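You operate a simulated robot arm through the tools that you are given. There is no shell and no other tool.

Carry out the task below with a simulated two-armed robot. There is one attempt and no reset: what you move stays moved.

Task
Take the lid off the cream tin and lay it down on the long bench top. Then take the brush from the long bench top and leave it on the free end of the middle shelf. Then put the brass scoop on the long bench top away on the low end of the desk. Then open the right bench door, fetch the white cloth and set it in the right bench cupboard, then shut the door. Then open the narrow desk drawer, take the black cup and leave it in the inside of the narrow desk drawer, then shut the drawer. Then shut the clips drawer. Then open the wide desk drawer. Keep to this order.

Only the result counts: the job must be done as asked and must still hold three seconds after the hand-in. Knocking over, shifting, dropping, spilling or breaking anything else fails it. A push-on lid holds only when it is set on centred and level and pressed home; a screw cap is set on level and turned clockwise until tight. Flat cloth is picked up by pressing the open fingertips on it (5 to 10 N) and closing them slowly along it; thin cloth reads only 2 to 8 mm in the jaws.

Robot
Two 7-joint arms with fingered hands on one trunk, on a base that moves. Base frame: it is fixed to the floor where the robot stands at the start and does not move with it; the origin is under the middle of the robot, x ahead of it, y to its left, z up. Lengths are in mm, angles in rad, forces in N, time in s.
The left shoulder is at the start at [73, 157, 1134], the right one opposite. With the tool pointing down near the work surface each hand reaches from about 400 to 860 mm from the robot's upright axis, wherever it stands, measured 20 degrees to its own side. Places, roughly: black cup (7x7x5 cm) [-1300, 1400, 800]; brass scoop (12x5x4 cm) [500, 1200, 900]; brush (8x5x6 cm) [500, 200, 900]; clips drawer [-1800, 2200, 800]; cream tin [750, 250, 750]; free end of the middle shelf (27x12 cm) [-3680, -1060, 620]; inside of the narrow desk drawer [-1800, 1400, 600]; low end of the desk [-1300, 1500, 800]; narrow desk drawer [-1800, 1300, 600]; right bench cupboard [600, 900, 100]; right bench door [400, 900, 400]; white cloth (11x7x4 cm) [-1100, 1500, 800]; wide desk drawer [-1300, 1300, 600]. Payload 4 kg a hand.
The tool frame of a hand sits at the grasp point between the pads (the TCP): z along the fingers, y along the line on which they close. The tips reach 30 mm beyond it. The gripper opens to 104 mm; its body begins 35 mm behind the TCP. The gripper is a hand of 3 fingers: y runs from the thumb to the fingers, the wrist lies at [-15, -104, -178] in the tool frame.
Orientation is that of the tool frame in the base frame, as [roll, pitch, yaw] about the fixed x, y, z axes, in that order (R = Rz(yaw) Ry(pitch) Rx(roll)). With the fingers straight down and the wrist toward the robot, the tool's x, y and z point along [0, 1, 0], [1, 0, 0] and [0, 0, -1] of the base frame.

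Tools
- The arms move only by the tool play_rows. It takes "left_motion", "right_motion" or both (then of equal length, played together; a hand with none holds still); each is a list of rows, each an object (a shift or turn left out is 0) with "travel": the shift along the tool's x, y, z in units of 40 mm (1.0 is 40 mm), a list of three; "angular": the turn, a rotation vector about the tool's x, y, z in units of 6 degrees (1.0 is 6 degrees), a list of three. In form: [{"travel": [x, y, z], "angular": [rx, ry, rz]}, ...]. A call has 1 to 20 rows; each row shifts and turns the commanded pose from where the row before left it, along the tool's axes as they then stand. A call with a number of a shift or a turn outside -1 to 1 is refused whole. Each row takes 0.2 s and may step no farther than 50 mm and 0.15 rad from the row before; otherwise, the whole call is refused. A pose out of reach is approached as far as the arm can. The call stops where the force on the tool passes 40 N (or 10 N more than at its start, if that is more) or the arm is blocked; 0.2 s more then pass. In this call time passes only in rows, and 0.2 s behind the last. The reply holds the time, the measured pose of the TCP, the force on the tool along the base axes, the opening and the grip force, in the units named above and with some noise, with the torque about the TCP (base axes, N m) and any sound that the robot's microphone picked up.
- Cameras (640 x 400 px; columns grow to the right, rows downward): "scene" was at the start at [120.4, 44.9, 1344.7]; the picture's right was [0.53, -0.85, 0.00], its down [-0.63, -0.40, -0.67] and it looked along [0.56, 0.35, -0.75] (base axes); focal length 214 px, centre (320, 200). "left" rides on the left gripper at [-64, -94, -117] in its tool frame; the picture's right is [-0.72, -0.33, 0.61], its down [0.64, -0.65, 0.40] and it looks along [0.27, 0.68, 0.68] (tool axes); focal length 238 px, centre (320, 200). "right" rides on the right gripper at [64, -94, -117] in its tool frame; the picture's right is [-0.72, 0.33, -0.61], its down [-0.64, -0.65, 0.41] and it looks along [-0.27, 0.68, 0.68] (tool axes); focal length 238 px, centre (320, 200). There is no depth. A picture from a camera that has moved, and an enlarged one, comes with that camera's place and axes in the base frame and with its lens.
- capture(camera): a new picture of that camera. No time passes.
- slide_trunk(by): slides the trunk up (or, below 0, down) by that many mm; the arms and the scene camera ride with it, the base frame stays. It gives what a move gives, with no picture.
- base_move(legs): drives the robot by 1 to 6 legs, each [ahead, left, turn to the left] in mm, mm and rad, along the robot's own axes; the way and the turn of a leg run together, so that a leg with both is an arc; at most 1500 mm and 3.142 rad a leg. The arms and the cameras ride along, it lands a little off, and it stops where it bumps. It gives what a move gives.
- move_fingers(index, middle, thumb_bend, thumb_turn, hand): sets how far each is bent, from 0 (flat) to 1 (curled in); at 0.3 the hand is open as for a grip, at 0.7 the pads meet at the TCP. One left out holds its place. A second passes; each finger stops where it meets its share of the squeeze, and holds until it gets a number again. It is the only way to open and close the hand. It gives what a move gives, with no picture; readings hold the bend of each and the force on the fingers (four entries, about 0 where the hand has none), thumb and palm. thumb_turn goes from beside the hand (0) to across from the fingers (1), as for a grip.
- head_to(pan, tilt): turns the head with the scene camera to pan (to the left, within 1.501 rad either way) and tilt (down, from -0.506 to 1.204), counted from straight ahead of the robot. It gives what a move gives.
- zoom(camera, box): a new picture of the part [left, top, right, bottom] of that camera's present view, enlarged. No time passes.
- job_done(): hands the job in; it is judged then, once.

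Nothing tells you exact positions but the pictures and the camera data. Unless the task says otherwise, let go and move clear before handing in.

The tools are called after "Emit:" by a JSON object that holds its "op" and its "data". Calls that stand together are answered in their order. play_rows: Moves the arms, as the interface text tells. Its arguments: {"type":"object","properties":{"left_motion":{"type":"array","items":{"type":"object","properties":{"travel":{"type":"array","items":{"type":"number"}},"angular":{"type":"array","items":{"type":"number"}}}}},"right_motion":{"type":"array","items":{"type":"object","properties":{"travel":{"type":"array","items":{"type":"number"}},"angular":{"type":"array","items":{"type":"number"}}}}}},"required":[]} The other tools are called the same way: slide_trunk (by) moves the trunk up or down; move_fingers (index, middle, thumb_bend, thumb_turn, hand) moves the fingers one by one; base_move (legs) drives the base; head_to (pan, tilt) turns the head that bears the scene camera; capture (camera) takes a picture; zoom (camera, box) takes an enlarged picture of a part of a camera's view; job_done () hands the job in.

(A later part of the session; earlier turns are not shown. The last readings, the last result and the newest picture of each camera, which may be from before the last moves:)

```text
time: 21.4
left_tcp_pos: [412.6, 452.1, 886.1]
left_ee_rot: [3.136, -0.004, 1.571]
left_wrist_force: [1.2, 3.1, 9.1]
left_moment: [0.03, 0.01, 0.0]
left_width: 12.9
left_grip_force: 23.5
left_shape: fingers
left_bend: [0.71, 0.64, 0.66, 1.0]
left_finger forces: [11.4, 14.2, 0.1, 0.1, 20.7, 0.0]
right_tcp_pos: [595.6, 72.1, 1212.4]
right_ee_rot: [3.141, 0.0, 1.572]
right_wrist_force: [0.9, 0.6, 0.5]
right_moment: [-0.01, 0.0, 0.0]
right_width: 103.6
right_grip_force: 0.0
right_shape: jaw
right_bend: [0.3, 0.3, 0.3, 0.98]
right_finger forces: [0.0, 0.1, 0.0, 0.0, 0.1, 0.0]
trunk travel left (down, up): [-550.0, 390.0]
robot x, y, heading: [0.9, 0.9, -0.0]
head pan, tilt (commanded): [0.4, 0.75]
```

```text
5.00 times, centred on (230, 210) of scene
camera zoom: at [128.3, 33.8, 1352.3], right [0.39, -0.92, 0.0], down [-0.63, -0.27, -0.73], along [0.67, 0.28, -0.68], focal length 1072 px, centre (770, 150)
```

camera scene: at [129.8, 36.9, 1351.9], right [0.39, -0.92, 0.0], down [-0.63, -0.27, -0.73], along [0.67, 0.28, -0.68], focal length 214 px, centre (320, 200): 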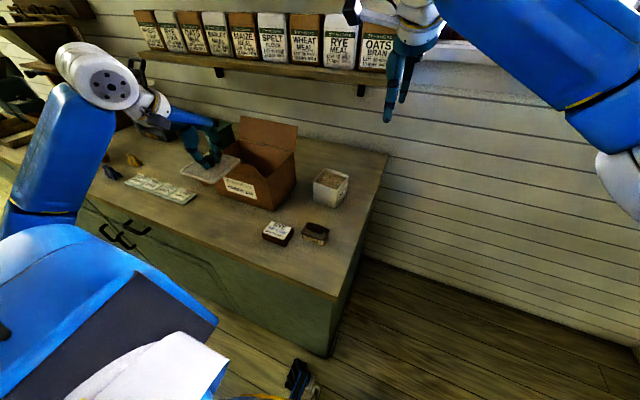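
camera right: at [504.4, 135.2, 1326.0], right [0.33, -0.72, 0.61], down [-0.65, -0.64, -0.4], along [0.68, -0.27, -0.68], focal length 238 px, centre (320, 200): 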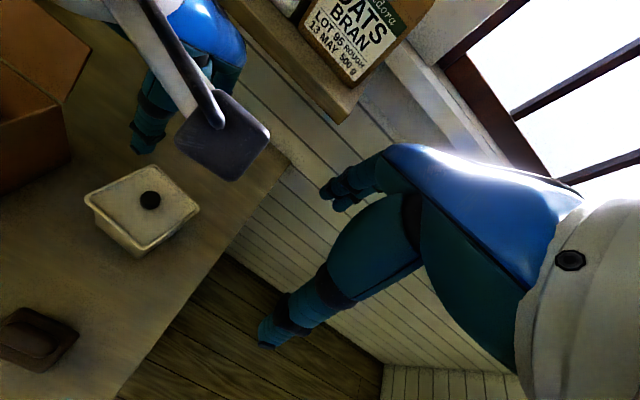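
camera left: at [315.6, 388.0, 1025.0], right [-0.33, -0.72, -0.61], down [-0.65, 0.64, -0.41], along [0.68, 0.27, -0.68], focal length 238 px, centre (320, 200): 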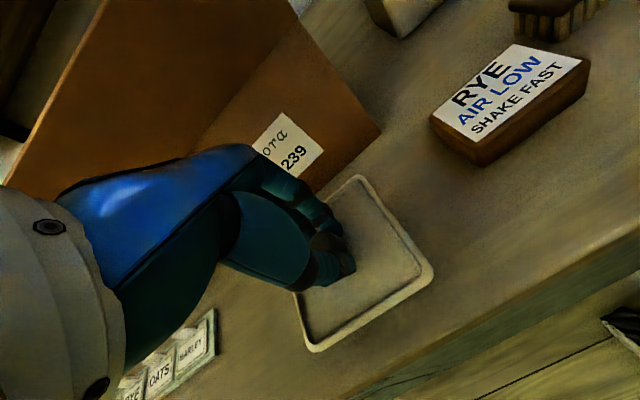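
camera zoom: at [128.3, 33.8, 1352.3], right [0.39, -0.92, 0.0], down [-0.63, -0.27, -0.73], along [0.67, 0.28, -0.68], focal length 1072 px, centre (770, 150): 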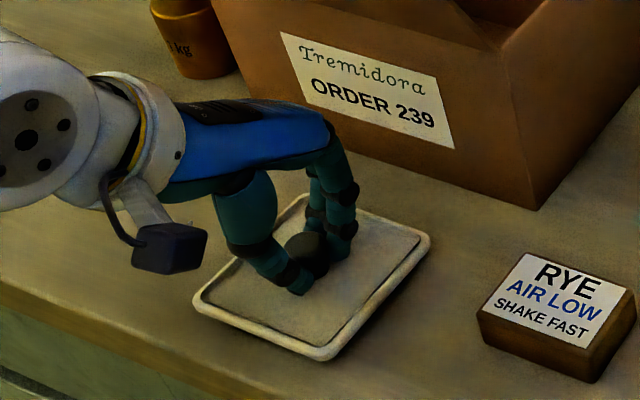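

The lid is resting on the bench with about 9 N. I'll open the fingers and lift straight up.

Emit:
{"op": "move_fingers", "data": {"hand": "left", "index": 0.5, "middle": 0.5, "thumb_bend": 0.5}}

Emit:
{"op": "play_rows", "data": {"left_motion": [{"travel": [0, 0, -0.3]}, {"travel": [0, 0, -0.8]}, {"travel": [0, 0, -0.9]}, {"travel": [0, 0, -0.9]}, {"travel": [0, 0, -0.9]}, {"travel": [0, 0, -0.9]}, {"travel": [0, 0, -0.9]}]}}

Emit:
{"op": "capture", "data": {"camera": "scene"}}

Emit:
{"op": "capture", "data": {"camera": "left"}}

```text
time: 22.4
left_tcp_pos: [411.0, 450.7, 886.6]
left_ee_rot: [3.136, -0.001, 1.571]
left_wrist_force: [-7.2, 0.7, 20.2]
left_moment: [-0.09, -0.34, -0.01]
left_width: 43.2
left_grip_force: 10.0
left_shape: fingers
left_bend: [0.56, 0.52, 0.5, 1.0]
left_finger forces: [13.7, 6.5, 0.0, 0.0, 0.1, 0.0]
right_tcp_pos: [593.8, 71.8, 1213.7]
right_ee_rot: [3.138, -0.001, 1.571]
right_wrist_force: [-0.1, 0.9, 0.0]
right_moment: [0.0, 0.01, 0.04]
right_width: 103.9
right_grip_force: 0.0
right_shape: jaw
right_bend: [0.3, 0.3, 0.3, 0.98]
right_finger forces: [0.0, 0.0, 0.0, 0.0, 0.1, 0.0]
trunk travel left (down, up): [-550.0, 390.0]
robot x, y, heading: [1.8, 2.1, -0.002]
head pan, tilt (commanded): [0.4, 0.75]
```

```text
time: 24.0
left_tcp_pos: [412.4, 450.3, 1108.0]
left_ee_rot: [-3.141, 0.0, 1.571]
left_wrist_force: [0.1, 0.5, -0.4]
left_moment: [-0.01, 0.01, 0.0]
left_width: 51.2
left_grip_force: 0.1
left_shape: fingers
left_bend: [0.5, 0.5, 0.5, 1.0]
left_finger forces: [0.0, 0.0, 0.0, 0.0, 0.0, 0.1]
right_tcp_pos: [598.1, 72.7, 1210.1]
right_ee_rot: [3.141, -0.001, 1.57]
right_wrist_force: [-0.3, -0.1, 0.2]
right_moment: [0.0, 0.0, 0.01]
right_width: 103.8
right_grip_force: 0.1
right_shape: jaw
right_bend: [0.3, 0.3, 0.3, 0.98]
right_finger forces: [0.0, 0.1, 0.1, 0.0, 0.0, 0.0]
trunk travel left (down, up): [-550.0, 390.0]
robot x, y, heading: [4.4, -0.4, 0.001]
head pan, tilt (commanded): [0.4, 0.75]
```

```text
taken
camera scene: at [130.4, 34.5, 1351.8], right [0.39, -0.92, 0.0], down [-0.63, -0.27, -0.73], along [0.67, 0.28, -0.68], focal length 214 px, centre (320, 200)
```

scene: 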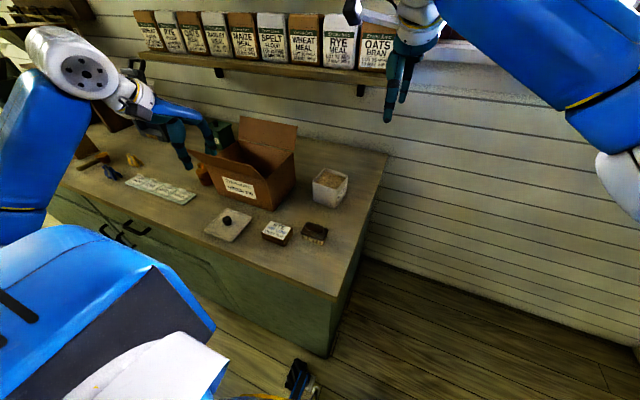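

```text
taken
camera left: at [317.7, 385.7, 1224.9], right [-0.33, -0.72, -0.61], down [-0.65, 0.64, -0.4], along [0.68, 0.27, -0.68], focal length 238 px, centre (320, 200)
```

left: 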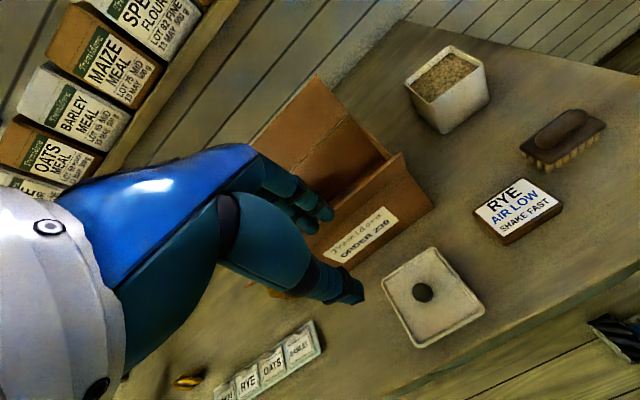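

The lid lies flat on the bench and the tin stands as before. Next is the brush near [475, 197]; I'll look at it closely from both cameras.

Emit:
{"op": "zoom", "data": {"camera": "left", "box": [490, 80, 640, 200]}}

Emit:
{"op": "zoom", "data": {"camera": "scene", "box": [250, 200, 350, 270]}}

Emit:
{"op": "zoom", "data": {"camera": "right", "box": [0, 260, 120, 400]}}

```text
3.33 times, centred on (565, 140) of left
camera zoom: at [317.7, 385.7, 1224.9], right [-0.33, -0.72, -0.61], down [-0.65, 0.64, -0.4], along [0.68, 0.27, -0.68], focal length 794 px, centre (-497, 400)
```

zoom: 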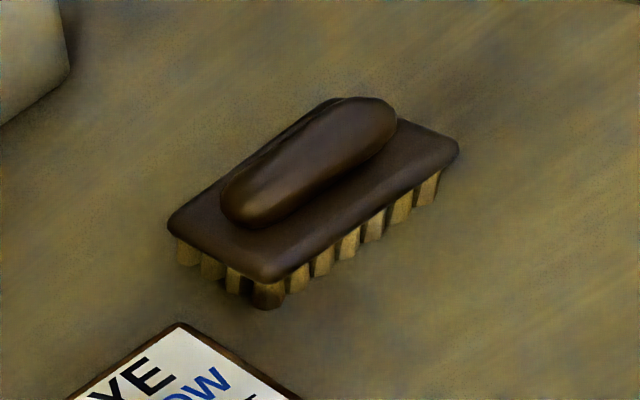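

```text
5.71 times, centred on (300, 235) of scene
camera zoom: at [130.4, 34.5, 1351.8], right [0.39, -0.92, 0.0], down [-0.63, -0.27, -0.73], along [0.67, 0.28, -0.68], focal length 1226 px, centre (434, 0)
```

zoom: 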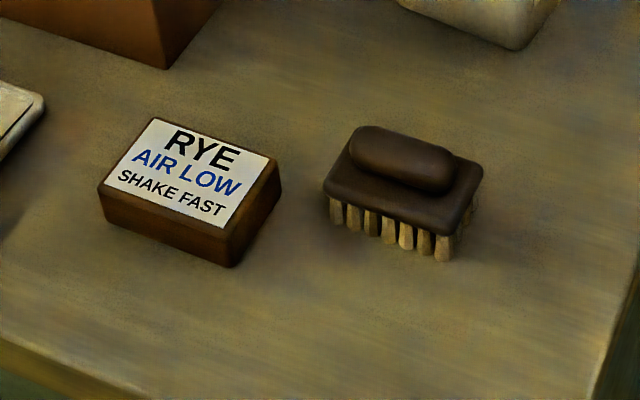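

```text
2.86 times, centred on (60, 330) of right
camera zoom: at [502.6, 136.2, 1326.6], right [0.33, -0.72, 0.61], down [-0.65, -0.64, -0.4], along [0.68, -0.27, -0.68], focal length 681 px, centre (1063, -171)
```

zoom: 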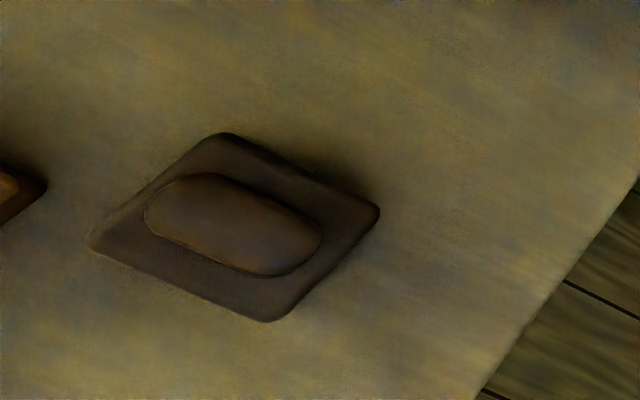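

The brush lies square to the axes, centred near [476, 197], its handle top at about z 888 and its long side along y. Before gripping it, I'll back off and look at the shelf where it must go, so I can choose the right grasp.

Emit:
{"op": "base_move", "data": {"legs": [[-450, 0, 0], [0, 0, -2.8]]}}

Emit:
{"op": "head_to", "data": {"pan": 0, "tilt": 0.2}}

Emit:
{"op": "capture", "data": {"camera": "scene"}}

```text
time: 33.2
left_tcp_pos: [-678.7, -565.7, 1106.9]
left_ee_rot: [3.141, -0.002, -1.217]
left_wrist_force: [-0.6, -0.4, 0.3]
left_moment: [-0.02, -0.02, 0.0]
left_width: 51.3
left_grip_force: 0.0
left_shape: fingers
left_bend: [0.5, 0.5, 0.5, 1.0]
left_finger forces: [0.0, 0.0, 0.0, 0.0, 0.0, 0.1]
right_tcp_pos: [-982.2, -275.2, 1209.8]
right_ee_rot: [-3.141, -0.001, -1.218]
right_wrist_force: [-0.4, 0.0, -0.1]
right_moment: [0.02, -0.04, -0.01]
right_width: 103.6
right_grip_force: 0.0
right_shape: jaw
right_bend: [0.3, 0.3, 0.3, 0.98]
right_finger forces: [0.0, 0.0, 0.1, 0.0, 0.0, 0.1]
trunk travel left (down, up): [-550.0, 390.0]
robot x, y, heading: [-447.6, -1.4, -2.787]
head pan, tilt (commanded): [0.4, 0.75]
```

```text
time: 34.2
left_tcp_pos: [-680.3, -564.6, 1109.1]
left_ee_rot: [3.139, -0.002, -1.218]
left_wrist_force: [-0.5, -0.2, -0.3]
left_moment: [0.0, 0.0, 0.01]
left_width: 51.6
left_grip_force: 0.1
left_shape: fingers
left_bend: [0.5, 0.5, 0.5, 1.0]
left_finger forces: [0.0, 0.0, 0.0, 0.1, 0.0, 0.0]
right_tcp_pos: [-980.2, -273.7, 1211.8]
right_ee_rot: [3.138, 0.0, -1.219]
right_wrist_force: [0.0, 0.5, -0.3]
right_moment: [-0.01, 0.0, 0.0]
right_width: 103.6
right_grip_force: 0.1
right_shape: jaw
right_bend: [0.3, 0.3, 0.3, 0.98]
right_finger forces: [0.0, 0.0, 0.0, 0.0, 0.1, 0.0]
trunk travel left (down, up): [-550.0, 390.0]
robot x, y, heading: [-449.5, 1.5, -2.789]
head pan, tilt (commanded): [0.0, 0.201]
```

```text
taken
camera scene: at [-582.2, -53.2, 1401.5], right [-0.35, 0.94, 0.0], down [0.19, 0.07, -0.98], along [-0.92, -0.34, -0.2], focal length 214 px, centre (320, 200)
```

scene: 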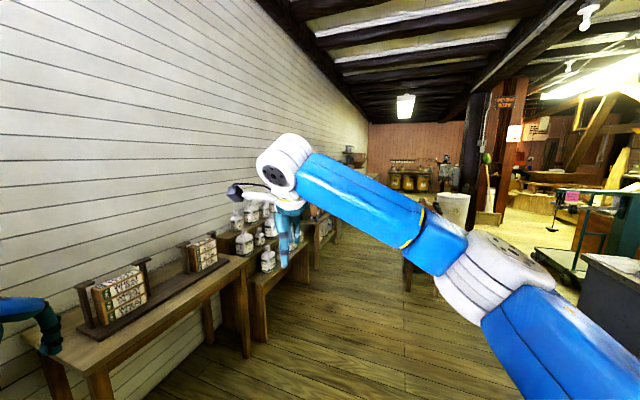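

The shelf unit lies beyond the tables along the left wall, hidden behind my right hand. I'll drive closer to see it.

Emit:
{"op": "base_move", "data": {"legs": [[1170, -400, 0]]}}

Emit:
{"op": "head_to", "data": {"pan": 0.25, "tilt": 0.3}}

Emit:
{"op": "capture", "data": {"camera": "scene"}}

```text
time: 40.4
left_tcp_pos: [-1904.3, -581.1, 1108.2]
left_ee_rot: [3.139, -0.001, -1.226]
left_wrist_force: [-0.6, -0.3, -0.1]
left_moment: [-0.02, 0.01, -0.01]
left_width: 51.4
left_grip_force: 0.0
left_shape: fingers
left_bend: [0.5, 0.5, 0.5, 1.0]
left_finger forces: [0.0, 0.0, 0.0, 0.1, 0.0, 0.0]
right_tcp_pos: [-2204.0, -286.2, 1211.7]
right_ee_rot: [3.138, -0.001, -1.227]
right_wrist_force: [0.2, 0.5, 0.6]
right_moment: [-0.07, -0.01, -0.01]
right_width: 103.6
right_grip_force: 0.1
right_shape: jaw
right_bend: [0.3, 0.3, 0.3, 0.98]
right_finger forces: [0.1, 0.0, 0.0, 0.0, 0.1, 0.1]
trunk travel left (down, up): [-550.0, 390.0]
robot x, y, heading: [-1667.3, -13.4, -2.8]
head pan, tilt (commanded): [0.0, 0.201]
```

```text
time: 41.1
left_tcp_pos: [-1903.7, -577.6, 1109.6]
left_ee_rot: [3.139, -0.003, -1.228]
left_wrist_force: [0.1, -0.3, -0.6]
left_moment: [-0.01, 0.0, 0.03]
left_width: 51.4
left_grip_force: 0.0
left_shape: fingers
left_bend: [0.5, 0.5, 0.5, 1.0]
left_finger forces: [0.0, 0.0, 0.1, 0.0, 0.0, 0.1]
right_tcp_pos: [-2202.5, -285.1, 1212.3]
right_ee_rot: [3.14, -0.001, -1.227]
right_wrist_force: [0.5, -0.1, -0.3]
right_moment: [0.01, 0.02, -0.02]
right_width: 103.8
right_grip_force: 0.1
right_shape: jaw
right_bend: [0.3, 0.3, 0.3, 0.98]
right_finger forces: [0.0, 0.0, 0.0, 0.1, 0.1, 0.0]
trunk travel left (down, up): [-550.0, 390.0]
robot x, y, heading: [-1667.8, -19.2, -2.795]
head pan, tilt (commanded): [0.25, 0.3]
```

```text
taken
camera scene: at [-1793.9, -90.0, 1392.2], right [-0.56, 0.83, 0.0], down [0.25, 0.17, -0.95], along [-0.79, -0.53, -0.3], focal length 214 px, centre (320, 200)
```

scene: 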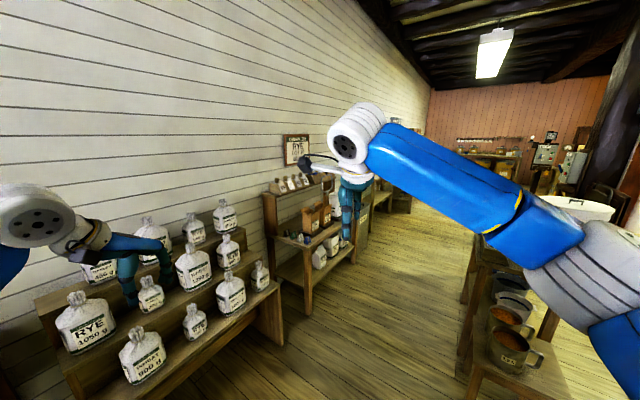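

The target is a stepped rack; my right hand partly hides it. I'll zoom in.

Emit:
{"op": "zoom", "data": {"camera": "scene", "box": [250, 120, 400, 330]}}

Emit:
{"op": "zoom", "data": {"camera": "scene", "box": [20, 150, 290, 400]}}

```text
1.90 times, centred on (325, 225) of scene
camera zoom: at [-1793.9, -90.0, 1392.2], right [-0.56, 0.83, 0.0], down [0.25, 0.17, -0.95], along [-0.79, -0.53, -0.3], focal length 408 px, centre (310, 152)
```

zoom: 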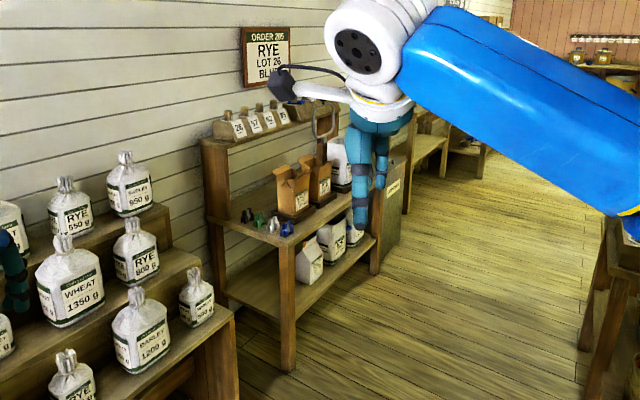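

```text
1.60 times, centred on (155, 275) of scene
camera zoom: at [-1793.9, -90.0, 1392.2], right [-0.56, 0.83, 0.0], down [0.25, 0.17, -0.95], along [-0.79, -0.53, -0.3], focal length 343 px, centre (584, 80)
```

zoom: 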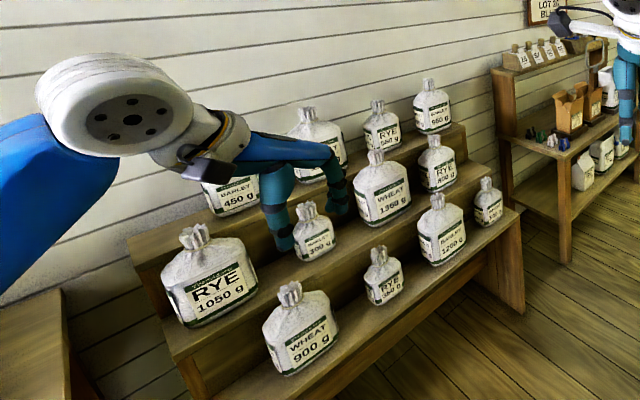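

The rack's middle shelf is open from above and faces +y, so a straight-down grasp with the brush's width along my forward axis will work. I'll return to the bench by the same way for the brush.

Emit:
{"op": "base_move", "data": {"legs": [[-1170, 400, 0], [0, 0, 2.795], [440, 0, 0]]}}

Emit:
{"op": "head_to", "data": {"pan": 0.4, "tilt": 0.85}}

Emit:
{"op": "capture", "data": {"camera": "scene"}}

Emit:
{"op": "capture", "data": {"camera": "left"}}

```text
time: 56.3
left_tcp_pos: [408.4, 468.4, 1108.3]
left_ee_rot: [3.138, -0.002, 1.598]
left_wrist_force: [-0.9, -0.1, 0.0]
left_moment: [0.0, 0.0, 0.0]
left_width: 51.5
left_grip_force: 0.0
left_shape: fingers
left_bend: [0.5, 0.5, 0.5, 1.0]
left_finger forces: [0.1, 0.1, 0.0, 0.0, 0.0, 0.0]
right_tcp_pos: [601.6, 95.5, 1212.8]
right_ee_rot: [3.139, -0.002, 1.598]
right_wrist_force: [0.4, -0.5, 0.1]
right_moment: [0.03, -0.05, 0.0]
right_width: 103.7
right_grip_force: 0.1
right_shape: jaw
right_bend: [0.3, 0.3, 0.3, 0.98]
right_finger forces: [0.0, 0.1, 0.0, 0.0, 0.1, 0.1]
trunk travel left (down, up): [-550.0, 390.0]
robot x, y, heading: [11.7, 10.4, 0.03]
head pan, tilt (commanded): [0.25, 0.3]
```

```text
time: 57.3
left_tcp_pos: [409.3, 467.2, 1110.3]
left_ee_rot: [3.14, -0.004, 1.597]
left_wrist_force: [-0.5, -0.2, 0.1]
left_moment: [-0.03, 0.02, -0.01]
left_width: 51.4
left_grip_force: 0.1
left_shape: fingers
left_bend: [0.5, 0.5, 0.5, 1.0]
left_finger forces: [0.0, 0.1, 0.0, 0.1, 0.0, 0.0]
right_tcp_pos: [601.7, 93.1, 1213.1]
right_ee_rot: [3.139, -0.003, 1.596]
right_wrist_force: [-0.2, -0.3, -0.2]
right_moment: [-0.02, 0.04, -0.02]
right_width: 103.6
right_grip_force: 0.0
right_shape: jaw
right_bend: [0.3, 0.3, 0.3, 0.98]
right_finger forces: [0.1, 0.1, 0.0, 0.0, 0.0, 0.0]
trunk travel left (down, up): [-550.0, 390.0]
robot x, y, heading: [11.8, 8.8, 0.026]
head pan, tilt (commanded): [0.4, 0.85]
```

```text
taken
camera scene: at [135.7, 45.7, 1344.0], right [0.41, -0.91, 0.0], down [-0.69, -0.31, -0.66], along [0.6, 0.27, -0.75], focal length 214 px, centre (320, 200)
```

scene: 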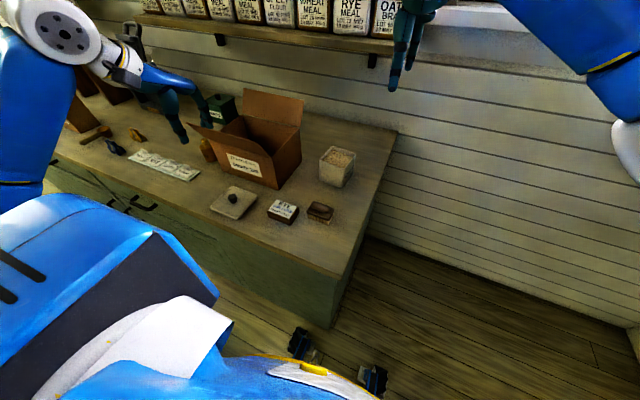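

```text
taken
camera left: at [314.5, 399.7, 1226.6], right [-0.31, -0.73, -0.62], down [-0.67, 0.62, -0.4], along [0.68, 0.29, -0.68], focal length 238 px, centre (320, 200)
```

left: 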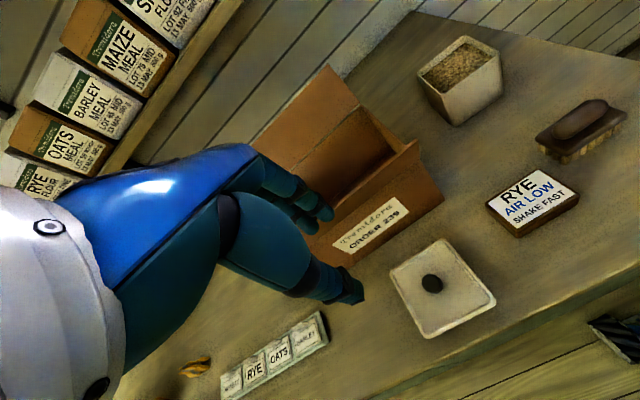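

The brush is unmoved. I'll bring the left hand over it at [476, 197], opened to about 78 mm.

Emit:
{"op": "move_fingers", "data": {"hand": "left", "index": 0.4, "middle": 0.4, "thumb_bend": 0.4}}

Emit:
{"op": "play_rows", "data": {"left_motion": [{"travel": [-0.97, 0.215, 0], "angular": [0, 0, 0.124]}, {"travel": [-0.97, 0.215, 0], "angular": [0, 0, 0.124]}, {"travel": [-0.97, 0.215, 0]}, {"travel": [-0.97, 0.215, 0]}, {"travel": [-0.97, 0.215, 0]}, {"travel": [-0.97, 0.215, 0]}, {"travel": [-0.97, 0.215, 0]}, {"travel": [0, 0, 0.9]}, {"travel": [0, 0, 0.9]}, {"travel": [0, 0, 0.9]}]}}

Emit:
{"op": "capture", "data": {"camera": "left"}}

Emit:
{"op": "zoom", "data": {"camera": "scene", "box": [250, 140, 390, 240]}}

```text
time: 58.3
left_tcp_pos: [410.6, 467.5, 1109.5]
left_ee_rot: [3.14, -0.002, 1.598]
left_wrist_force: [0.0, 0.9, -0.8]
left_moment: [0.03, 0.03, 0.01]
left_width: 77.5
left_grip_force: 0.1
left_shape: fingers
left_bend: [0.4, 0.4, 0.4, 0.99]
left_finger forces: [0.0, 0.0, 0.0, 0.1, 0.0, 0.0]
right_tcp_pos: [603.5, 95.4, 1212.8]
right_ee_rot: [3.138, -0.003, 1.597]
right_wrist_force: [0.1, -0.4, 0.3]
right_moment: [-0.01, 0.01, -0.01]
right_width: 103.8
right_grip_force: 0.0
right_shape: jaw
right_bend: [0.3, 0.3, 0.3, 0.98]
right_finger forces: [0.0, 0.0, 0.1, 0.1, 0.0, 0.1]
trunk travel left (down, up): [-550.0, 390.0]
robot x, y, heading: [6.8, 10.3, 0.028]
head pan, tilt (commanded): [0.4, 0.85]
```

```text
time: 60.5
left_tcp_pos: [471.6, 193.9, 999.9]
left_ee_rot: [3.139, -0.002, 1.57]
left_wrist_force: [0.0, -0.7, -0.2]
left_moment: [0.03, 0.0, 0.02]
left_width: 77.5
left_grip_force: 0.1
left_shape: fingers
left_bend: [0.4, 0.4, 0.4, 0.99]
left_finger forces: [0.0, 0.0, 0.0, 0.0, 0.0, 0.0]
right_tcp_pos: [603.0, 94.8, 1213.3]
right_ee_rot: [3.138, -0.002, 1.598]
right_wrist_force: [0.0, 0.1, 0.8]
right_moment: [0.0, 0.02, -0.02]
right_width: 103.7
right_grip_force: 0.0
right_shape: jaw
right_bend: [0.3, 0.3, 0.3, 0.98]
right_finger forces: [0.0, 0.0, 0.0, 0.0, 0.0, 0.1]
trunk travel left (down, up): [-550.0, 390.0]
robot x, y, heading: [10.6, 12.2, 0.026]
head pan, tilt (commanded): [0.4, 0.85]
```

```text
taken
camera left: at [376.0, 130.0, 1117.9], right [-0.32, -0.72, -0.62], down [-0.65, 0.64, -0.4], along [0.69, 0.27, -0.68], focal length 238 px, centre (320, 200)
```

left: 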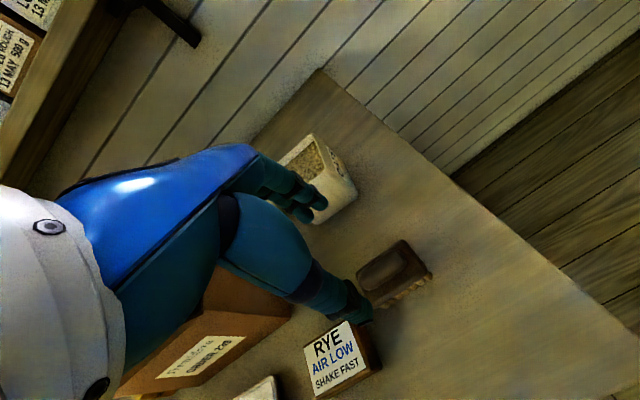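

```text
4.00 times, centred on (320, 190) of scene
camera zoom: at [137.2, 46.1, 1343.8], right [0.41, -0.91, 0.0], down [-0.69, -0.31, -0.66], along [0.6, 0.27, -0.75], focal length 858 px, centre (320, 240)
```

zoom: 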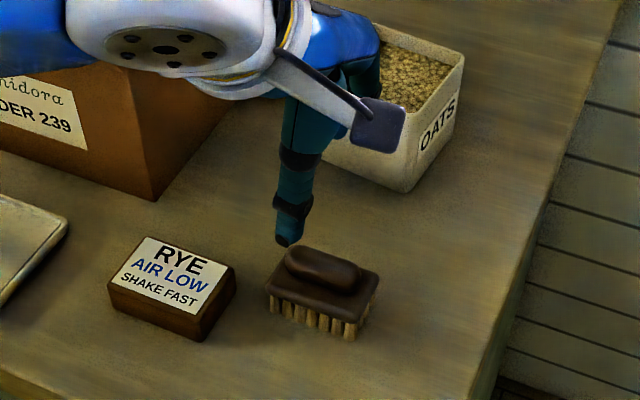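

I'll measure the brush more exactly from this closer view before descending.

Emit:
{"op": "zoom", "data": {"camera": "left", "box": [320, 220, 460, 340]}}

```text
3.33 times, centred on (390, 280) of left
camera zoom: at [376.0, 130.0, 1117.9], right [-0.32, -0.72, -0.62], down [-0.65, 0.64, -0.4], along [0.69, 0.27, -0.68], focal length 794 px, centre (87, -67)
```

zoom: 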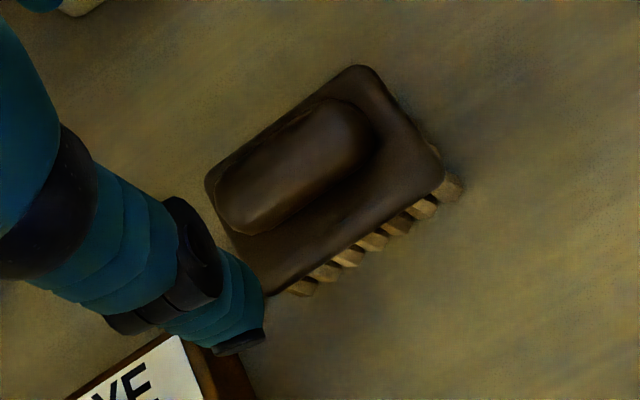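

The brush plate centre comes out at [476, 196.5], about 43 mm wide in x. I'll centre the hand and descend to TCP z ≈ 876.

Emit:
{"op": "play_rows", "data": {"left_motion": [{"travel": [0.05, 0.1, 0.9]}, {"travel": [0, 0, 0.9]}, {"travel": [0, 0, 0.7]}, {"travel": [0, 0, 0.4]}, {"travel": [0, 0, 0.2]}]}}

Emit:
{"op": "zoom", "data": {"camera": "left", "box": [240, 150, 480, 350]}}

Emit:
{"op": "zoom", "data": {"camera": "scene", "box": [260, 150, 380, 240]}}

```text
time: 61.7
left_tcp_pos: [476.1, 200.5, 877.3]
left_ee_rot: [3.139, -0.002, 1.57]
left_wrist_force: [-0.3, 0.4, 0.0]
left_moment: [0.0, 0.03, 0.02]
left_width: 77.4
left_grip_force: 0.0
left_shape: fingers
left_bend: [0.4, 0.4, 0.4, 0.99]
left_finger forces: [0.0, 0.0, 0.0, 0.1, 0.1, 0.1]
right_tcp_pos: [602.2, 93.7, 1212.8]
right_ee_rot: [3.139, -0.004, 1.598]
right_wrist_force: [-0.5, -0.1, -0.2]
right_moment: [-0.01, -0.01, 0.01]
right_width: 103.9
right_grip_force: 0.1
right_shape: jaw
right_bend: [0.3, 0.3, 0.3, 0.98]
right_finger forces: [0.0, 0.0, 0.0, 0.0, 0.0, 0.0]
trunk travel left (down, up): [-550.0, 390.0]
robot x, y, heading: [7.6, 11.0, 0.027]
head pan, tilt (commanded): [0.4, 0.85]
```

```text
2.00 times, centred on (360, 250) of left
camera zoom: at [379.6, 133.8, 993.7], right [-0.32, -0.72, -0.62], down [-0.65, 0.64, -0.4], along [0.69, 0.27, -0.68], focal length 477 px, centre (240, 100)
```

zoom: 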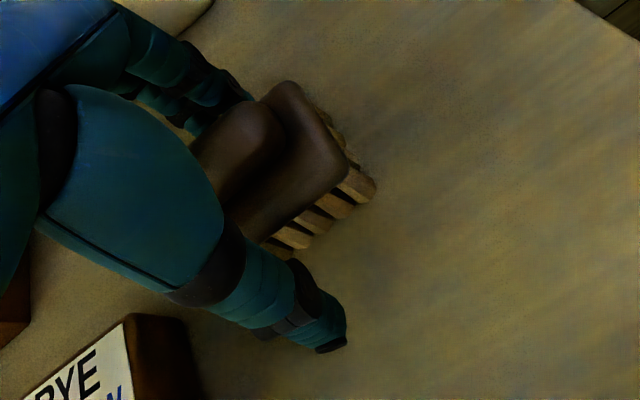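

```text
4.44 times, centred on (320, 195) of scene
camera zoom: at [136.4, 44.6, 1343.9], right [0.41, -0.91, 0.0], down [-0.69, -0.31, -0.66], along [0.6, 0.27, -0.75], focal length 953 px, centre (320, 222)
```

zoom: 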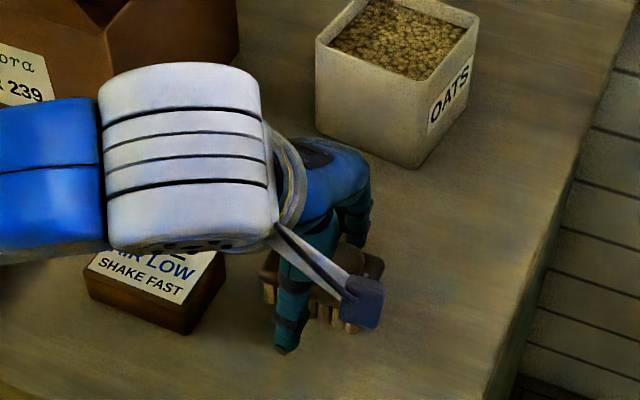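

The fingers straddle the brush. Closing now.

Emit:
{"op": "move_fingers", "data": {"hand": "left", "index": 0.65, "middle": 0.65, "thumb_bend": 0.65}}

Emit:
{"op": "zoom", "data": {"camera": "left", "box": [240, 150, 480, 350]}}

Emit:
{"op": "zoom", "data": {"camera": "scene", "box": [260, 150, 380, 240]}}

```text
time: 62.7
left_tcp_pos: [475.8, 198.3, 877.3]
left_ee_rot: [3.139, -0.003, 1.571]
left_wrist_force: [0.2, 0.2, 0.9]
left_moment: [0.02, -0.04, -0.03]
left_width: 39.4
left_grip_force: 11.8
left_shape: fingers
left_bend: [0.57, 0.59, 0.55, 1.0]
left_finger forces: [6.0, 6.5, 0.1, 0.0, 12.2, 0.0]
right_tcp_pos: [602.4, 94.1, 1213.0]
right_ee_rot: [3.139, -0.003, 1.598]
right_wrist_force: [0.0, 0.8, 0.4]
right_moment: [-0.02, 0.0, 0.0]
right_width: 103.7
right_grip_force: 0.0
right_shape: jaw
right_bend: [0.3, 0.3, 0.3, 0.98]
right_finger forces: [0.0, 0.1, 0.0, 0.0, 0.0, 0.0]
trunk travel left (down, up): [-550.0, 390.0]
robot x, y, heading: [12.0, 9.5, 0.034]
head pan, tilt (commanded): [0.4, 0.85]
```

```text
2.00 times, centred on (360, 250) of left
camera zoom: at [379.7, 133.9, 993.9], right [-0.32, -0.72, -0.62], down [-0.65, 0.64, -0.4], along [0.69, 0.27, -0.68], focal length 477 px, centre (240, 100)
```

zoom: 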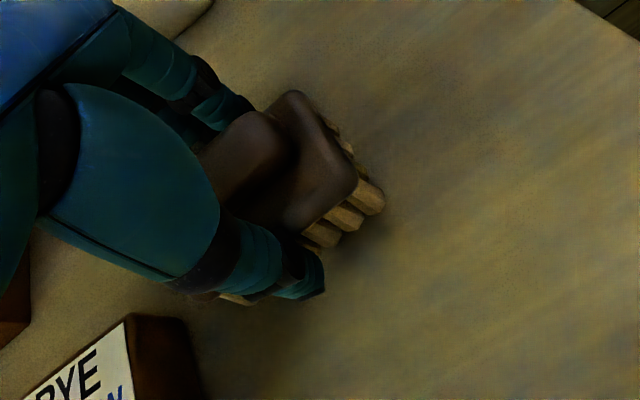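

```text
4.44 times, centred on (320, 195) of scene
camera zoom: at [136.4, 44.6, 1343.9], right [0.41, -0.91, 0.0], down [-0.69, -0.31, -0.66], along [0.6, 0.27, -0.75], focal length 953 px, centre (320, 222)
```

zoom: 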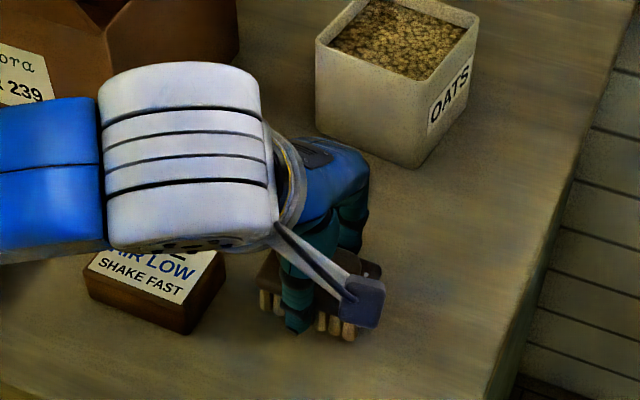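

The brush is gripped with about 12 N. I'll squeeze a bit more and lift it.

Emit:
{"op": "move_fingers", "data": {"hand": "left", "index": 0.72, "middle": 0.72, "thumb_bend": 0.72}}

Emit:
{"op": "play_rows", "data": {"left_motion": [{"travel": [0, 0, -0.3]}, {"travel": [0, 0, -0.5]}, {"travel": [0, 0, -0.9]}, {"travel": [0, 0, -0.9]}, {"travel": [0, 0, -0.9]}, {"travel": [0, 0, -0.9]}, {"travel": [0, 0, -0.9]}]}}

Emit:
{"op": "capture", "data": {"camera": "left"}}

Emit:
{"op": "capture", "data": {"camera": "scene"}}

```text
time: 63.7
left_tcp_pos: [476.8, 200.1, 877.1]
left_ee_rot: [3.138, -0.003, 1.571]
left_wrist_force: [-0.5, 0.2, 0.4]
left_moment: [0.01, 0.0, -0.01]
left_width: 39.3
left_grip_force: 17.5
left_shape: fingers
left_bend: [0.59, 0.6, 0.54, 1.0]
left_finger forces: [8.6, 8.5, 0.0, 0.1, 17.7, 0.0]
right_tcp_pos: [602.8, 93.3, 1212.8]
right_ee_rot: [3.138, -0.003, 1.595]
right_wrist_force: [-0.2, -0.4, -0.4]
right_moment: [-0.03, 0.03, 0.01]
right_width: 103.9
right_grip_force: 0.0
right_shape: jaw
right_bend: [0.3, 0.3, 0.3, 0.98]
right_finger forces: [0.0, 0.1, 0.0, 0.0, 0.1, 0.0]
trunk travel left (down, up): [-550.0, 390.0]
robot x, y, heading: [14.1, 7.9, 0.028]
head pan, tilt (commanded): [0.4, 0.85]
```

```text
time: 65.3
left_tcp_pos: [475.9, 199.6, 1089.8]
left_ee_rot: [3.14, -0.003, 1.571]
left_wrist_force: [-0.6, -0.3, -0.7]
left_moment: [0.02, 0.0, 0.0]
left_width: 39.2
left_grip_force: 17.2
left_shape: fingers
left_bend: [0.59, 0.6, 0.54, 1.0]
left_finger forces: [8.6, 8.6, 0.0, 0.1, 17.4, 0.1]
right_tcp_pos: [602.6, 93.3, 1213.6]
right_ee_rot: [3.138, -0.006, 1.597]
right_wrist_force: [0.4, -1.2, 0.5]
right_moment: [-0.03, 0.01, 0.0]
right_width: 103.7
right_grip_force: 0.0
right_shape: jaw
right_bend: [0.3, 0.3, 0.3, 0.98]
right_finger forces: [0.0, 0.0, 0.1, 0.0, 0.0, 0.0]
trunk travel left (down, up): [-550.0, 390.0]
robot x, y, heading: [10.6, 8.9, 0.025]
head pan, tilt (commanded): [0.4, 0.85]
```

```text
taken
camera left: at [379.7, 134.2, 1205.9], right [-0.32, -0.72, -0.62], down [-0.65, 0.64, -0.4], along [0.69, 0.27, -0.68], focal length 238 px, centre (320, 200)
```

left: 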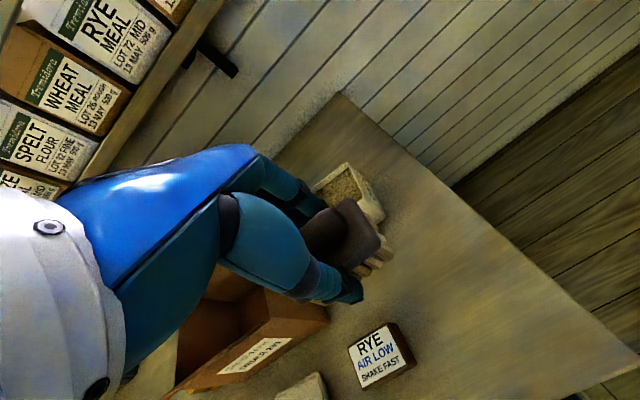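

```text
taken
camera scene: at [136.7, 43.9, 1343.8], right [0.41, -0.91, 0.0], down [-0.69, -0.31, -0.66], along [0.6, 0.27, -0.75], focal length 214 px, centre (320, 200)
```

scene: 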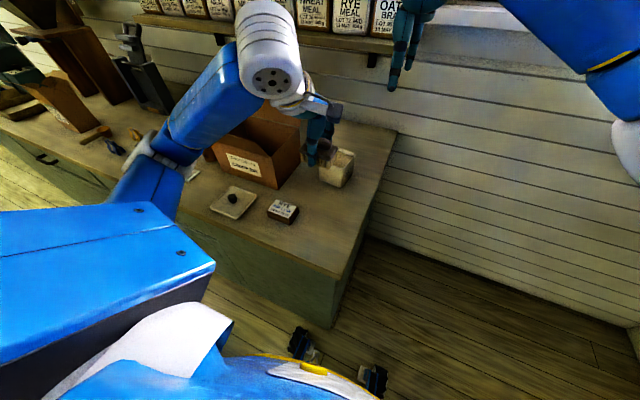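

The brush is held firmly. I'll tuck the right hand to the side so it neither blocks the view nor sticks out, then back off from the bench, turn round and drive toward the rack.

Emit:
{"op": "play_rows", "data": {"right_motion": [{"travel": [-0.9, -0.39, 0.13]}, {"travel": [-0.9, -0.39, 0.13]}, {"travel": [-0.9, -0.39, 0.13]}, {"travel": [-0.9, -0.39, 0.13]}, {"travel": [-0.9, -0.39, 0.13]}, {"travel": [-0.9, -0.39, 0.13]}, {"travel": [-0.9, -0.39, 0.13]}, {"travel": [-0.9, -0.39, 0.13]}, {"travel": [-0.9, -0.39, 0.13]}, {"travel": [-0.9, -0.39, 0.13]}, {"travel": [-0.9, -0.39, 0.13]}]}}

Emit:
{"op": "base_move", "data": {"legs": [[-450, 0, 0], [0, 0, 3.115]]}}

Emit:
{"op": "capture", "data": {"camera": "scene"}}

```text
time: 67.7
left_tcp_pos: [474.5, 195.9, 1089.8]
left_ee_rot: [3.137, -0.005, 1.57]
left_wrist_force: [0.9, 0.8, -0.6]
left_moment: [0.01, -0.02, -0.02]
left_width: 39.2
left_grip_force: 16.9
left_shape: fingers
left_bend: [0.59, 0.6, 0.54, 1.0]
left_finger forces: [8.6, 8.6, 0.0, 0.0, 17.4, 0.0]
right_tcp_pos: [440.4, -309.4, 1153.7]
right_ee_rot: [3.137, -0.004, 1.598]
right_wrist_force: [-0.4, -0.6, 0.3]
right_moment: [-0.01, 0.0, 0.01]
right_width: 103.8
right_grip_force: 0.1
right_shape: jaw
right_bend: [0.3, 0.3, 0.3, 0.98]
right_finger forces: [0.0, 0.0, 0.0, 0.1, 0.1, 0.0]
trunk travel left (down, up): [-550.0, 390.0]
robot x, y, heading: [13.3, 11.5, 0.03]
head pan, tilt (commanded): [0.4, 0.85]
```

```text
time: 77.7
left_tcp_pos: [-898.2, -182.4, 1089.7]
left_ee_rot: [3.138, -0.007, -1.59]
left_wrist_force: [0.3, -0.5, 0.0]
left_moment: [-0.02, -0.02, 0.01]
left_width: 38.7
left_grip_force: 16.4
left_shape: fingers
left_bend: [0.6, 0.61, 0.54, 1.0]
left_finger forces: [8.2, 8.1, 0.1, 0.0, 16.5, 0.1]
right_tcp_pos: [-855.8, 321.8, 1154.4]
right_ee_rot: [3.139, -0.004, -1.565]
right_wrist_force: [-0.4, 1.1, -0.3]
right_moment: [0.0, -0.01, -0.01]
right_width: 103.8
right_grip_force: 0.1
right_shape: jaw
right_bend: [0.3, 0.3, 0.3, 0.98]
right_finger forces: [0.1, 0.0, 0.0, 0.0, 0.0, 0.1]
trunk travel left (down, up): [-550.0, 390.0]
robot x, y, heading: [-430.5, -0.7, -3.135]
head pan, tilt (commanded): [0.4, 0.85]
```

```text
taken
camera scene: at [-554.0, -32.2, 1344.0], right [-0.4, 0.92, 0.0], down [0.69, 0.3, -0.66], along [-0.6, -0.26, -0.75], focal length 214 px, centre (320, 200)
```

scene: 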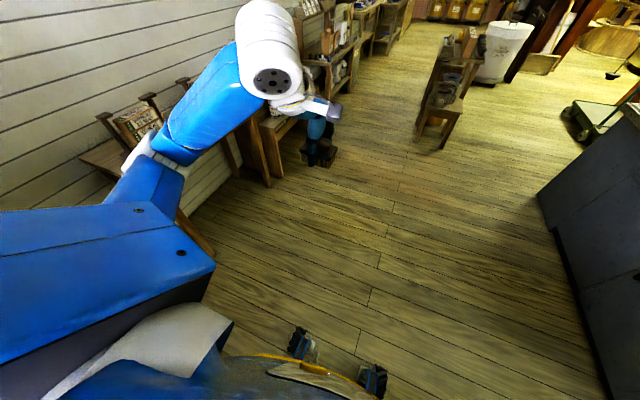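

The aisle ahead is open, with the tables along the wall on the left and a pot stand on the right. I'll drive ahead toward (-1750, -350) and look again.

Emit:
{"op": "base_move", "data": {"legs": [[1300, 350, 0]]}}

Emit:
{"op": "head_to", "data": {"pan": 0.2, "tilt": 0.35}}

Emit:
{"op": "capture", "data": {"camera": "scene"}}

```text
time: 84.4
left_tcp_pos: [-2197.0, -562.6, 1090.1]
left_ee_rot: [3.137, -0.004, -1.568]
left_wrist_force: [0.0, 0.8, 0.3]
left_moment: [0.03, -0.04, -0.02]
left_width: 38.4
left_grip_force: 16.8
left_shape: fingers
left_bend: [0.6, 0.61, 0.54, 1.0]
left_finger forces: [8.3, 8.1, 0.1, 0.0, 16.6, 0.0]
right_tcp_pos: [-2163.0, -56.7, 1152.5]
right_ee_rot: [3.136, -0.006, -1.543]
right_wrist_force: [-0.5, -0.2, 0.1]
right_moment: [-0.06, 0.0, -0.01]
right_width: 103.6
right_grip_force: 0.0
right_shape: jaw
right_bend: [0.3, 0.3, 0.3, 0.98]
right_finger forces: [0.1, 0.0, 0.0, 0.0, 0.0, 0.0]
trunk travel left (down, up): [-550.0, 390.0]
robot x, y, heading: [-1731.2, -374.3, -3.113]
head pan, tilt (commanded): [0.4, 0.85]
```

```text
time: 85.4
left_tcp_pos: [-2196.3, -562.3, 1090.9]
left_ee_rot: [3.136, -0.006, -1.567]
left_wrist_force: [-0.6, 0.0, -0.2]
left_moment: [-0.01, 0.03, 0.01]
left_width: 38.4
left_grip_force: 16.4
left_shape: fingers
left_bend: [0.6, 0.61, 0.54, 1.0]
left_finger forces: [8.3, 8.0, 0.1, 0.0, 16.6, 0.0]
right_tcp_pos: [-2162.7, -56.1, 1153.7]
right_ee_rot: [3.136, -0.004, -1.544]
right_wrist_force: [-0.6, 0.3, 0.0]
right_moment: [-0.01, 0.02, -0.03]
right_width: 103.6
right_grip_force: 0.0
right_shape: jaw
right_bend: [0.3, 0.3, 0.3, 0.98]
right_finger forces: [0.0, 0.0, 0.1, 0.0, 0.1, 0.1]
trunk travel left (down, up): [-550.0, 390.0]
robot x, y, heading: [-1735.6, -374.1, -3.117]
head pan, tilt (commanded): [0.201, 0.351]
```

```text
taken
camera scene: at [-1876.5, -395.0, 1387.5], right [-0.23, 0.97, 0.0], down [0.34, 0.08, -0.94], along [-0.91, -0.21, -0.35], focal length 214 px, centre (320, 200)
```

scene: 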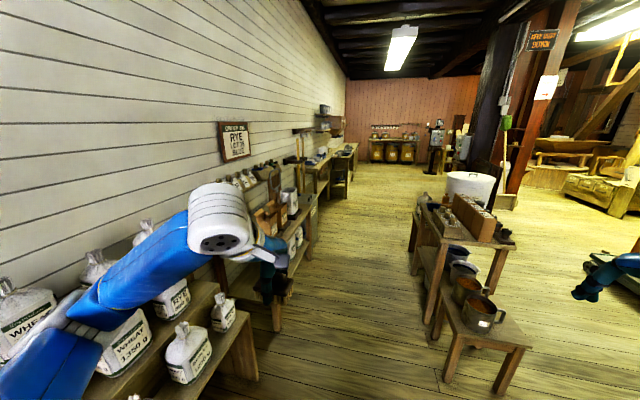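

The rack's front is near y -948 and runs from x ≈ -2865 to -3800; the pot stand's edge is at y ≈ +110. I'll raise the trunk for clearance, drive along the middle of the aisle to x ≈ -3500, and turn to face the rack.

Emit:
{"op": "slide_trunk", "data": {"by": 150}}

Emit:
{"op": "base_move", "data": {"legs": [[880, 20, 0], [880, 20, 0]]}}

Emit:
{"op": "head_to", "data": {"pan": 0.9, "tilt": 0.6}}

Emit:
{"op": "capture", "data": {"camera": "scene"}}

```text
time: 87.1
left_tcp_pos: [-2196.2, -562.0, 1239.3]
left_ee_rot: [3.136, -0.005, -1.57]
left_wrist_force: [-0.1, 0.3, -0.7]
left_moment: [0.0, -0.03, 0.02]
left_width: 38.8
left_grip_force: 16.4
left_shape: fingers
left_bend: [0.6, 0.61, 0.54, 1.0]
left_finger forces: [8.3, 8.1, 0.1, 0.0, 16.7, 0.1]
right_tcp_pos: [-2162.7, -56.7, 1303.2]
right_ee_rot: [3.136, -0.005, -1.544]
right_wrist_force: [0.4, 0.0, 0.7]
right_moment: [0.01, -0.02, 0.0]
right_width: 103.7
right_grip_force: 0.0
right_shape: jaw
right_bend: [0.3, 0.3, 0.3, 0.98]
right_finger forces: [0.1, 0.0, 0.1, 0.0, 0.1, 0.0]
trunk travel left (down, up): [-700.0, 240.0]
robot x, y, heading: [-1739.0, -374.1, -3.113]
head pan, tilt (commanded): [0.201, 0.351]
```

```text
time: 96.2
left_tcp_pos: [-3993.6, -646.5, 1241.0]
left_ee_rot: [3.135, -0.005, -1.568]
left_wrist_force: [0.6, 0.6, -0.5]
left_moment: [0.0, 0.02, -0.01]
left_width: 38.5
left_grip_force: 16.5
left_shape: fingers
left_bend: [0.6, 0.61, 0.54, 1.0]
left_finger forces: [8.3, 8.1, 0.0, 0.0, 16.5, 0.1]
right_tcp_pos: [-3959.9, -140.8, 1305.2]
right_ee_rot: [3.133, -0.005, -1.542]
right_wrist_force: [0.9, -0.2, 0.1]
right_moment: [-0.04, 0.01, -0.02]
right_width: 103.7
right_grip_force: 0.1
right_shape: jaw
right_bend: [0.3, 0.3, 0.3, 0.98]
right_finger forces: [0.1, 0.0, 0.1, 0.0, 0.0, 0.0]
trunk travel left (down, up): [-700.0, 240.0]
robot x, y, heading: [-3529.9, -454.4, -3.112]
head pan, tilt (commanded): [0.201, 0.351]
```

```text
time: 97.3
left_tcp_pos: [-3993.2, -647.4, 1241.0]
left_ee_rot: [3.134, -0.005, -1.567]
left_wrist_force: [-1.3, 0.5, 0.4]
left_moment: [0.01, 0.03, -0.02]
left_width: 38.3
left_grip_force: 16.3
left_shape: fingers
left_bend: [0.6, 0.61, 0.54, 1.0]
left_finger forces: [8.3, 8.1, 0.1, 0.1, 16.5, 0.0]
right_tcp_pos: [-3960.0, -140.9, 1304.0]
right_ee_rot: [3.136, -0.004, -1.541]
right_wrist_force: [-0.8, -0.7, -0.1]
right_moment: [-0.02, 0.01, 0.03]
right_width: 103.8
right_grip_force: 0.0
right_shape: jaw
right_bend: [0.3, 0.3, 0.3, 0.98]
right_finger forces: [0.1, 0.1, 0.0, 0.1, 0.0, 0.0]
trunk travel left (down, up): [-700.0, 240.0]
robot x, y, heading: [-3529.7, -460.1, -3.114]
head pan, tilt (commanded): [0.901, 0.6]
```

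```text
taken
camera scene: at [-3637.7, -528.6, 1515.0], right [-0.8, 0.6, 0.0], down [0.34, 0.45, -0.82], along [-0.49, -0.66, -0.57], focal length 214 px, centre (320, 200)
```

scene: 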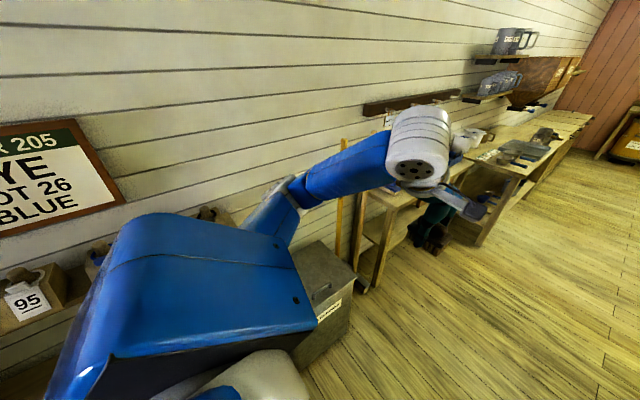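

Space to turn is clear at this height. I'll turn left to face the rack and look down at the middle shelf.

Emit:
{"op": "base_move", "data": {"legs": [[0, 0, 1.543]]}}

Emit:
{"op": "head_to", "data": {"pan": -0.35, "tilt": 0.85}}

Emit:
{"op": "capture", "data": {"camera": "scene"}}

Emit:
{"op": "capture", "data": {"camera": "right"}}

Emit:
{"op": "capture", "data": {"camera": "left"}}

```text
time: 101.4
left_tcp_pos: [-3361.7, -926.0, 1240.5]
left_ee_rot: [3.134, -0.005, -0.04]
left_wrist_force: [0.9, 0.4, -1.1]
left_moment: [-0.02, -0.01, -0.02]
left_width: 38.1
left_grip_force: 16.0
left_shape: fingers
left_bend: [0.6, 0.61, 0.54, 1.0]
left_finger forces: [8.1, 7.9, 0.0, 0.0, 16.2, 0.0]
right_tcp_pos: [-3865.6, -871.9, 1305.1]
right_ee_rot: [3.134, -0.004, -0.013]
right_wrist_force: [0.1, 0.7, -0.7]
right_moment: [0.0, -0.03, -0.01]
right_width: 103.7
right_grip_force: 0.0
right_shape: jaw
right_bend: [0.3, 0.3, 0.3, 0.98]
right_finger forces: [0.0, 0.0, 0.0, 0.0, 0.0, 0.0]
trunk travel left (down, up): [-700.0, 240.0]
robot x, y, heading: [-3532.4, -460.0, -1.586]
head pan, tilt (commanded): [0.901, 0.6]
```

```text
time: 102.8
left_tcp_pos: [-3361.2, -926.3, 1241.6]
left_ee_rot: [3.134, -0.005, -0.038]
left_wrist_force: [0.7, -0.2, 0.1]
left_moment: [-0.01, 0.0, -0.01]
left_width: 38.2
left_grip_force: 16.1
left_shape: fingers
left_bend: [0.6, 0.61, 0.54, 1.0]
left_finger forces: [8.2, 8.0, 0.0, 0.0, 16.3, 0.0]
right_tcp_pos: [-3867.2, -870.3, 1305.0]
right_ee_rot: [3.135, -0.005, -0.014]
right_wrist_force: [-1.1, -0.6, -0.9]
right_moment: [-0.03, 0.03, -0.01]
right_width: 103.7
right_grip_force: 0.1
right_shape: jaw
right_bend: [0.3, 0.3, 0.3, 0.98]
right_finger forces: [0.0, 0.0, 0.0, 0.0, 0.1, 0.1]
trunk travel left (down, up): [-700.0, 240.0]
robot x, y, heading: [-3528.0, -458.1, -1.584]
head pan, tilt (commanded): [-0.351, 0.85]
```

```text
taken
camera scene: at [-3561.1, -583.3, 1493.9], right [-0.93, 0.36, 0.0], down [0.27, 0.7, -0.66], along [-0.23, -0.62, -0.75], focal length 214 px, centre (320, 200)
```

scene: 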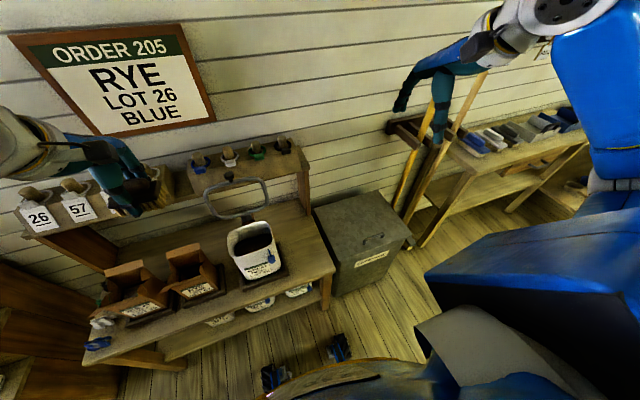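

```text
taken
camera right: at [-3802.4, -775.9, 1420.8], right [-0.73, -0.31, 0.61], down [-0.63, 0.66, -0.41], along [-0.27, -0.69, -0.67], focal length 238 px, centre (320, 200)
```

right: 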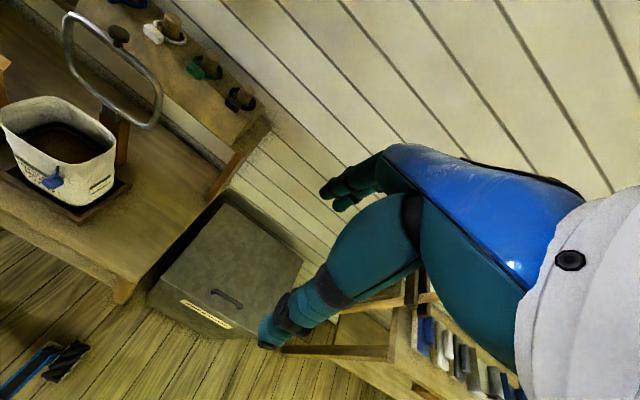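

```text
taken
camera left: at [-3424.2, -828.3, 1357.1], right [-0.7, 0.35, -0.62], down [0.67, 0.62, -0.41], along [0.24, -0.7, -0.67], focal length 238 px, centre (320, 200)
```

left: 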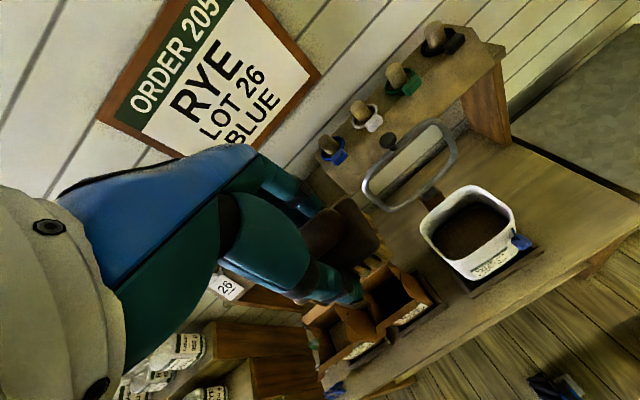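

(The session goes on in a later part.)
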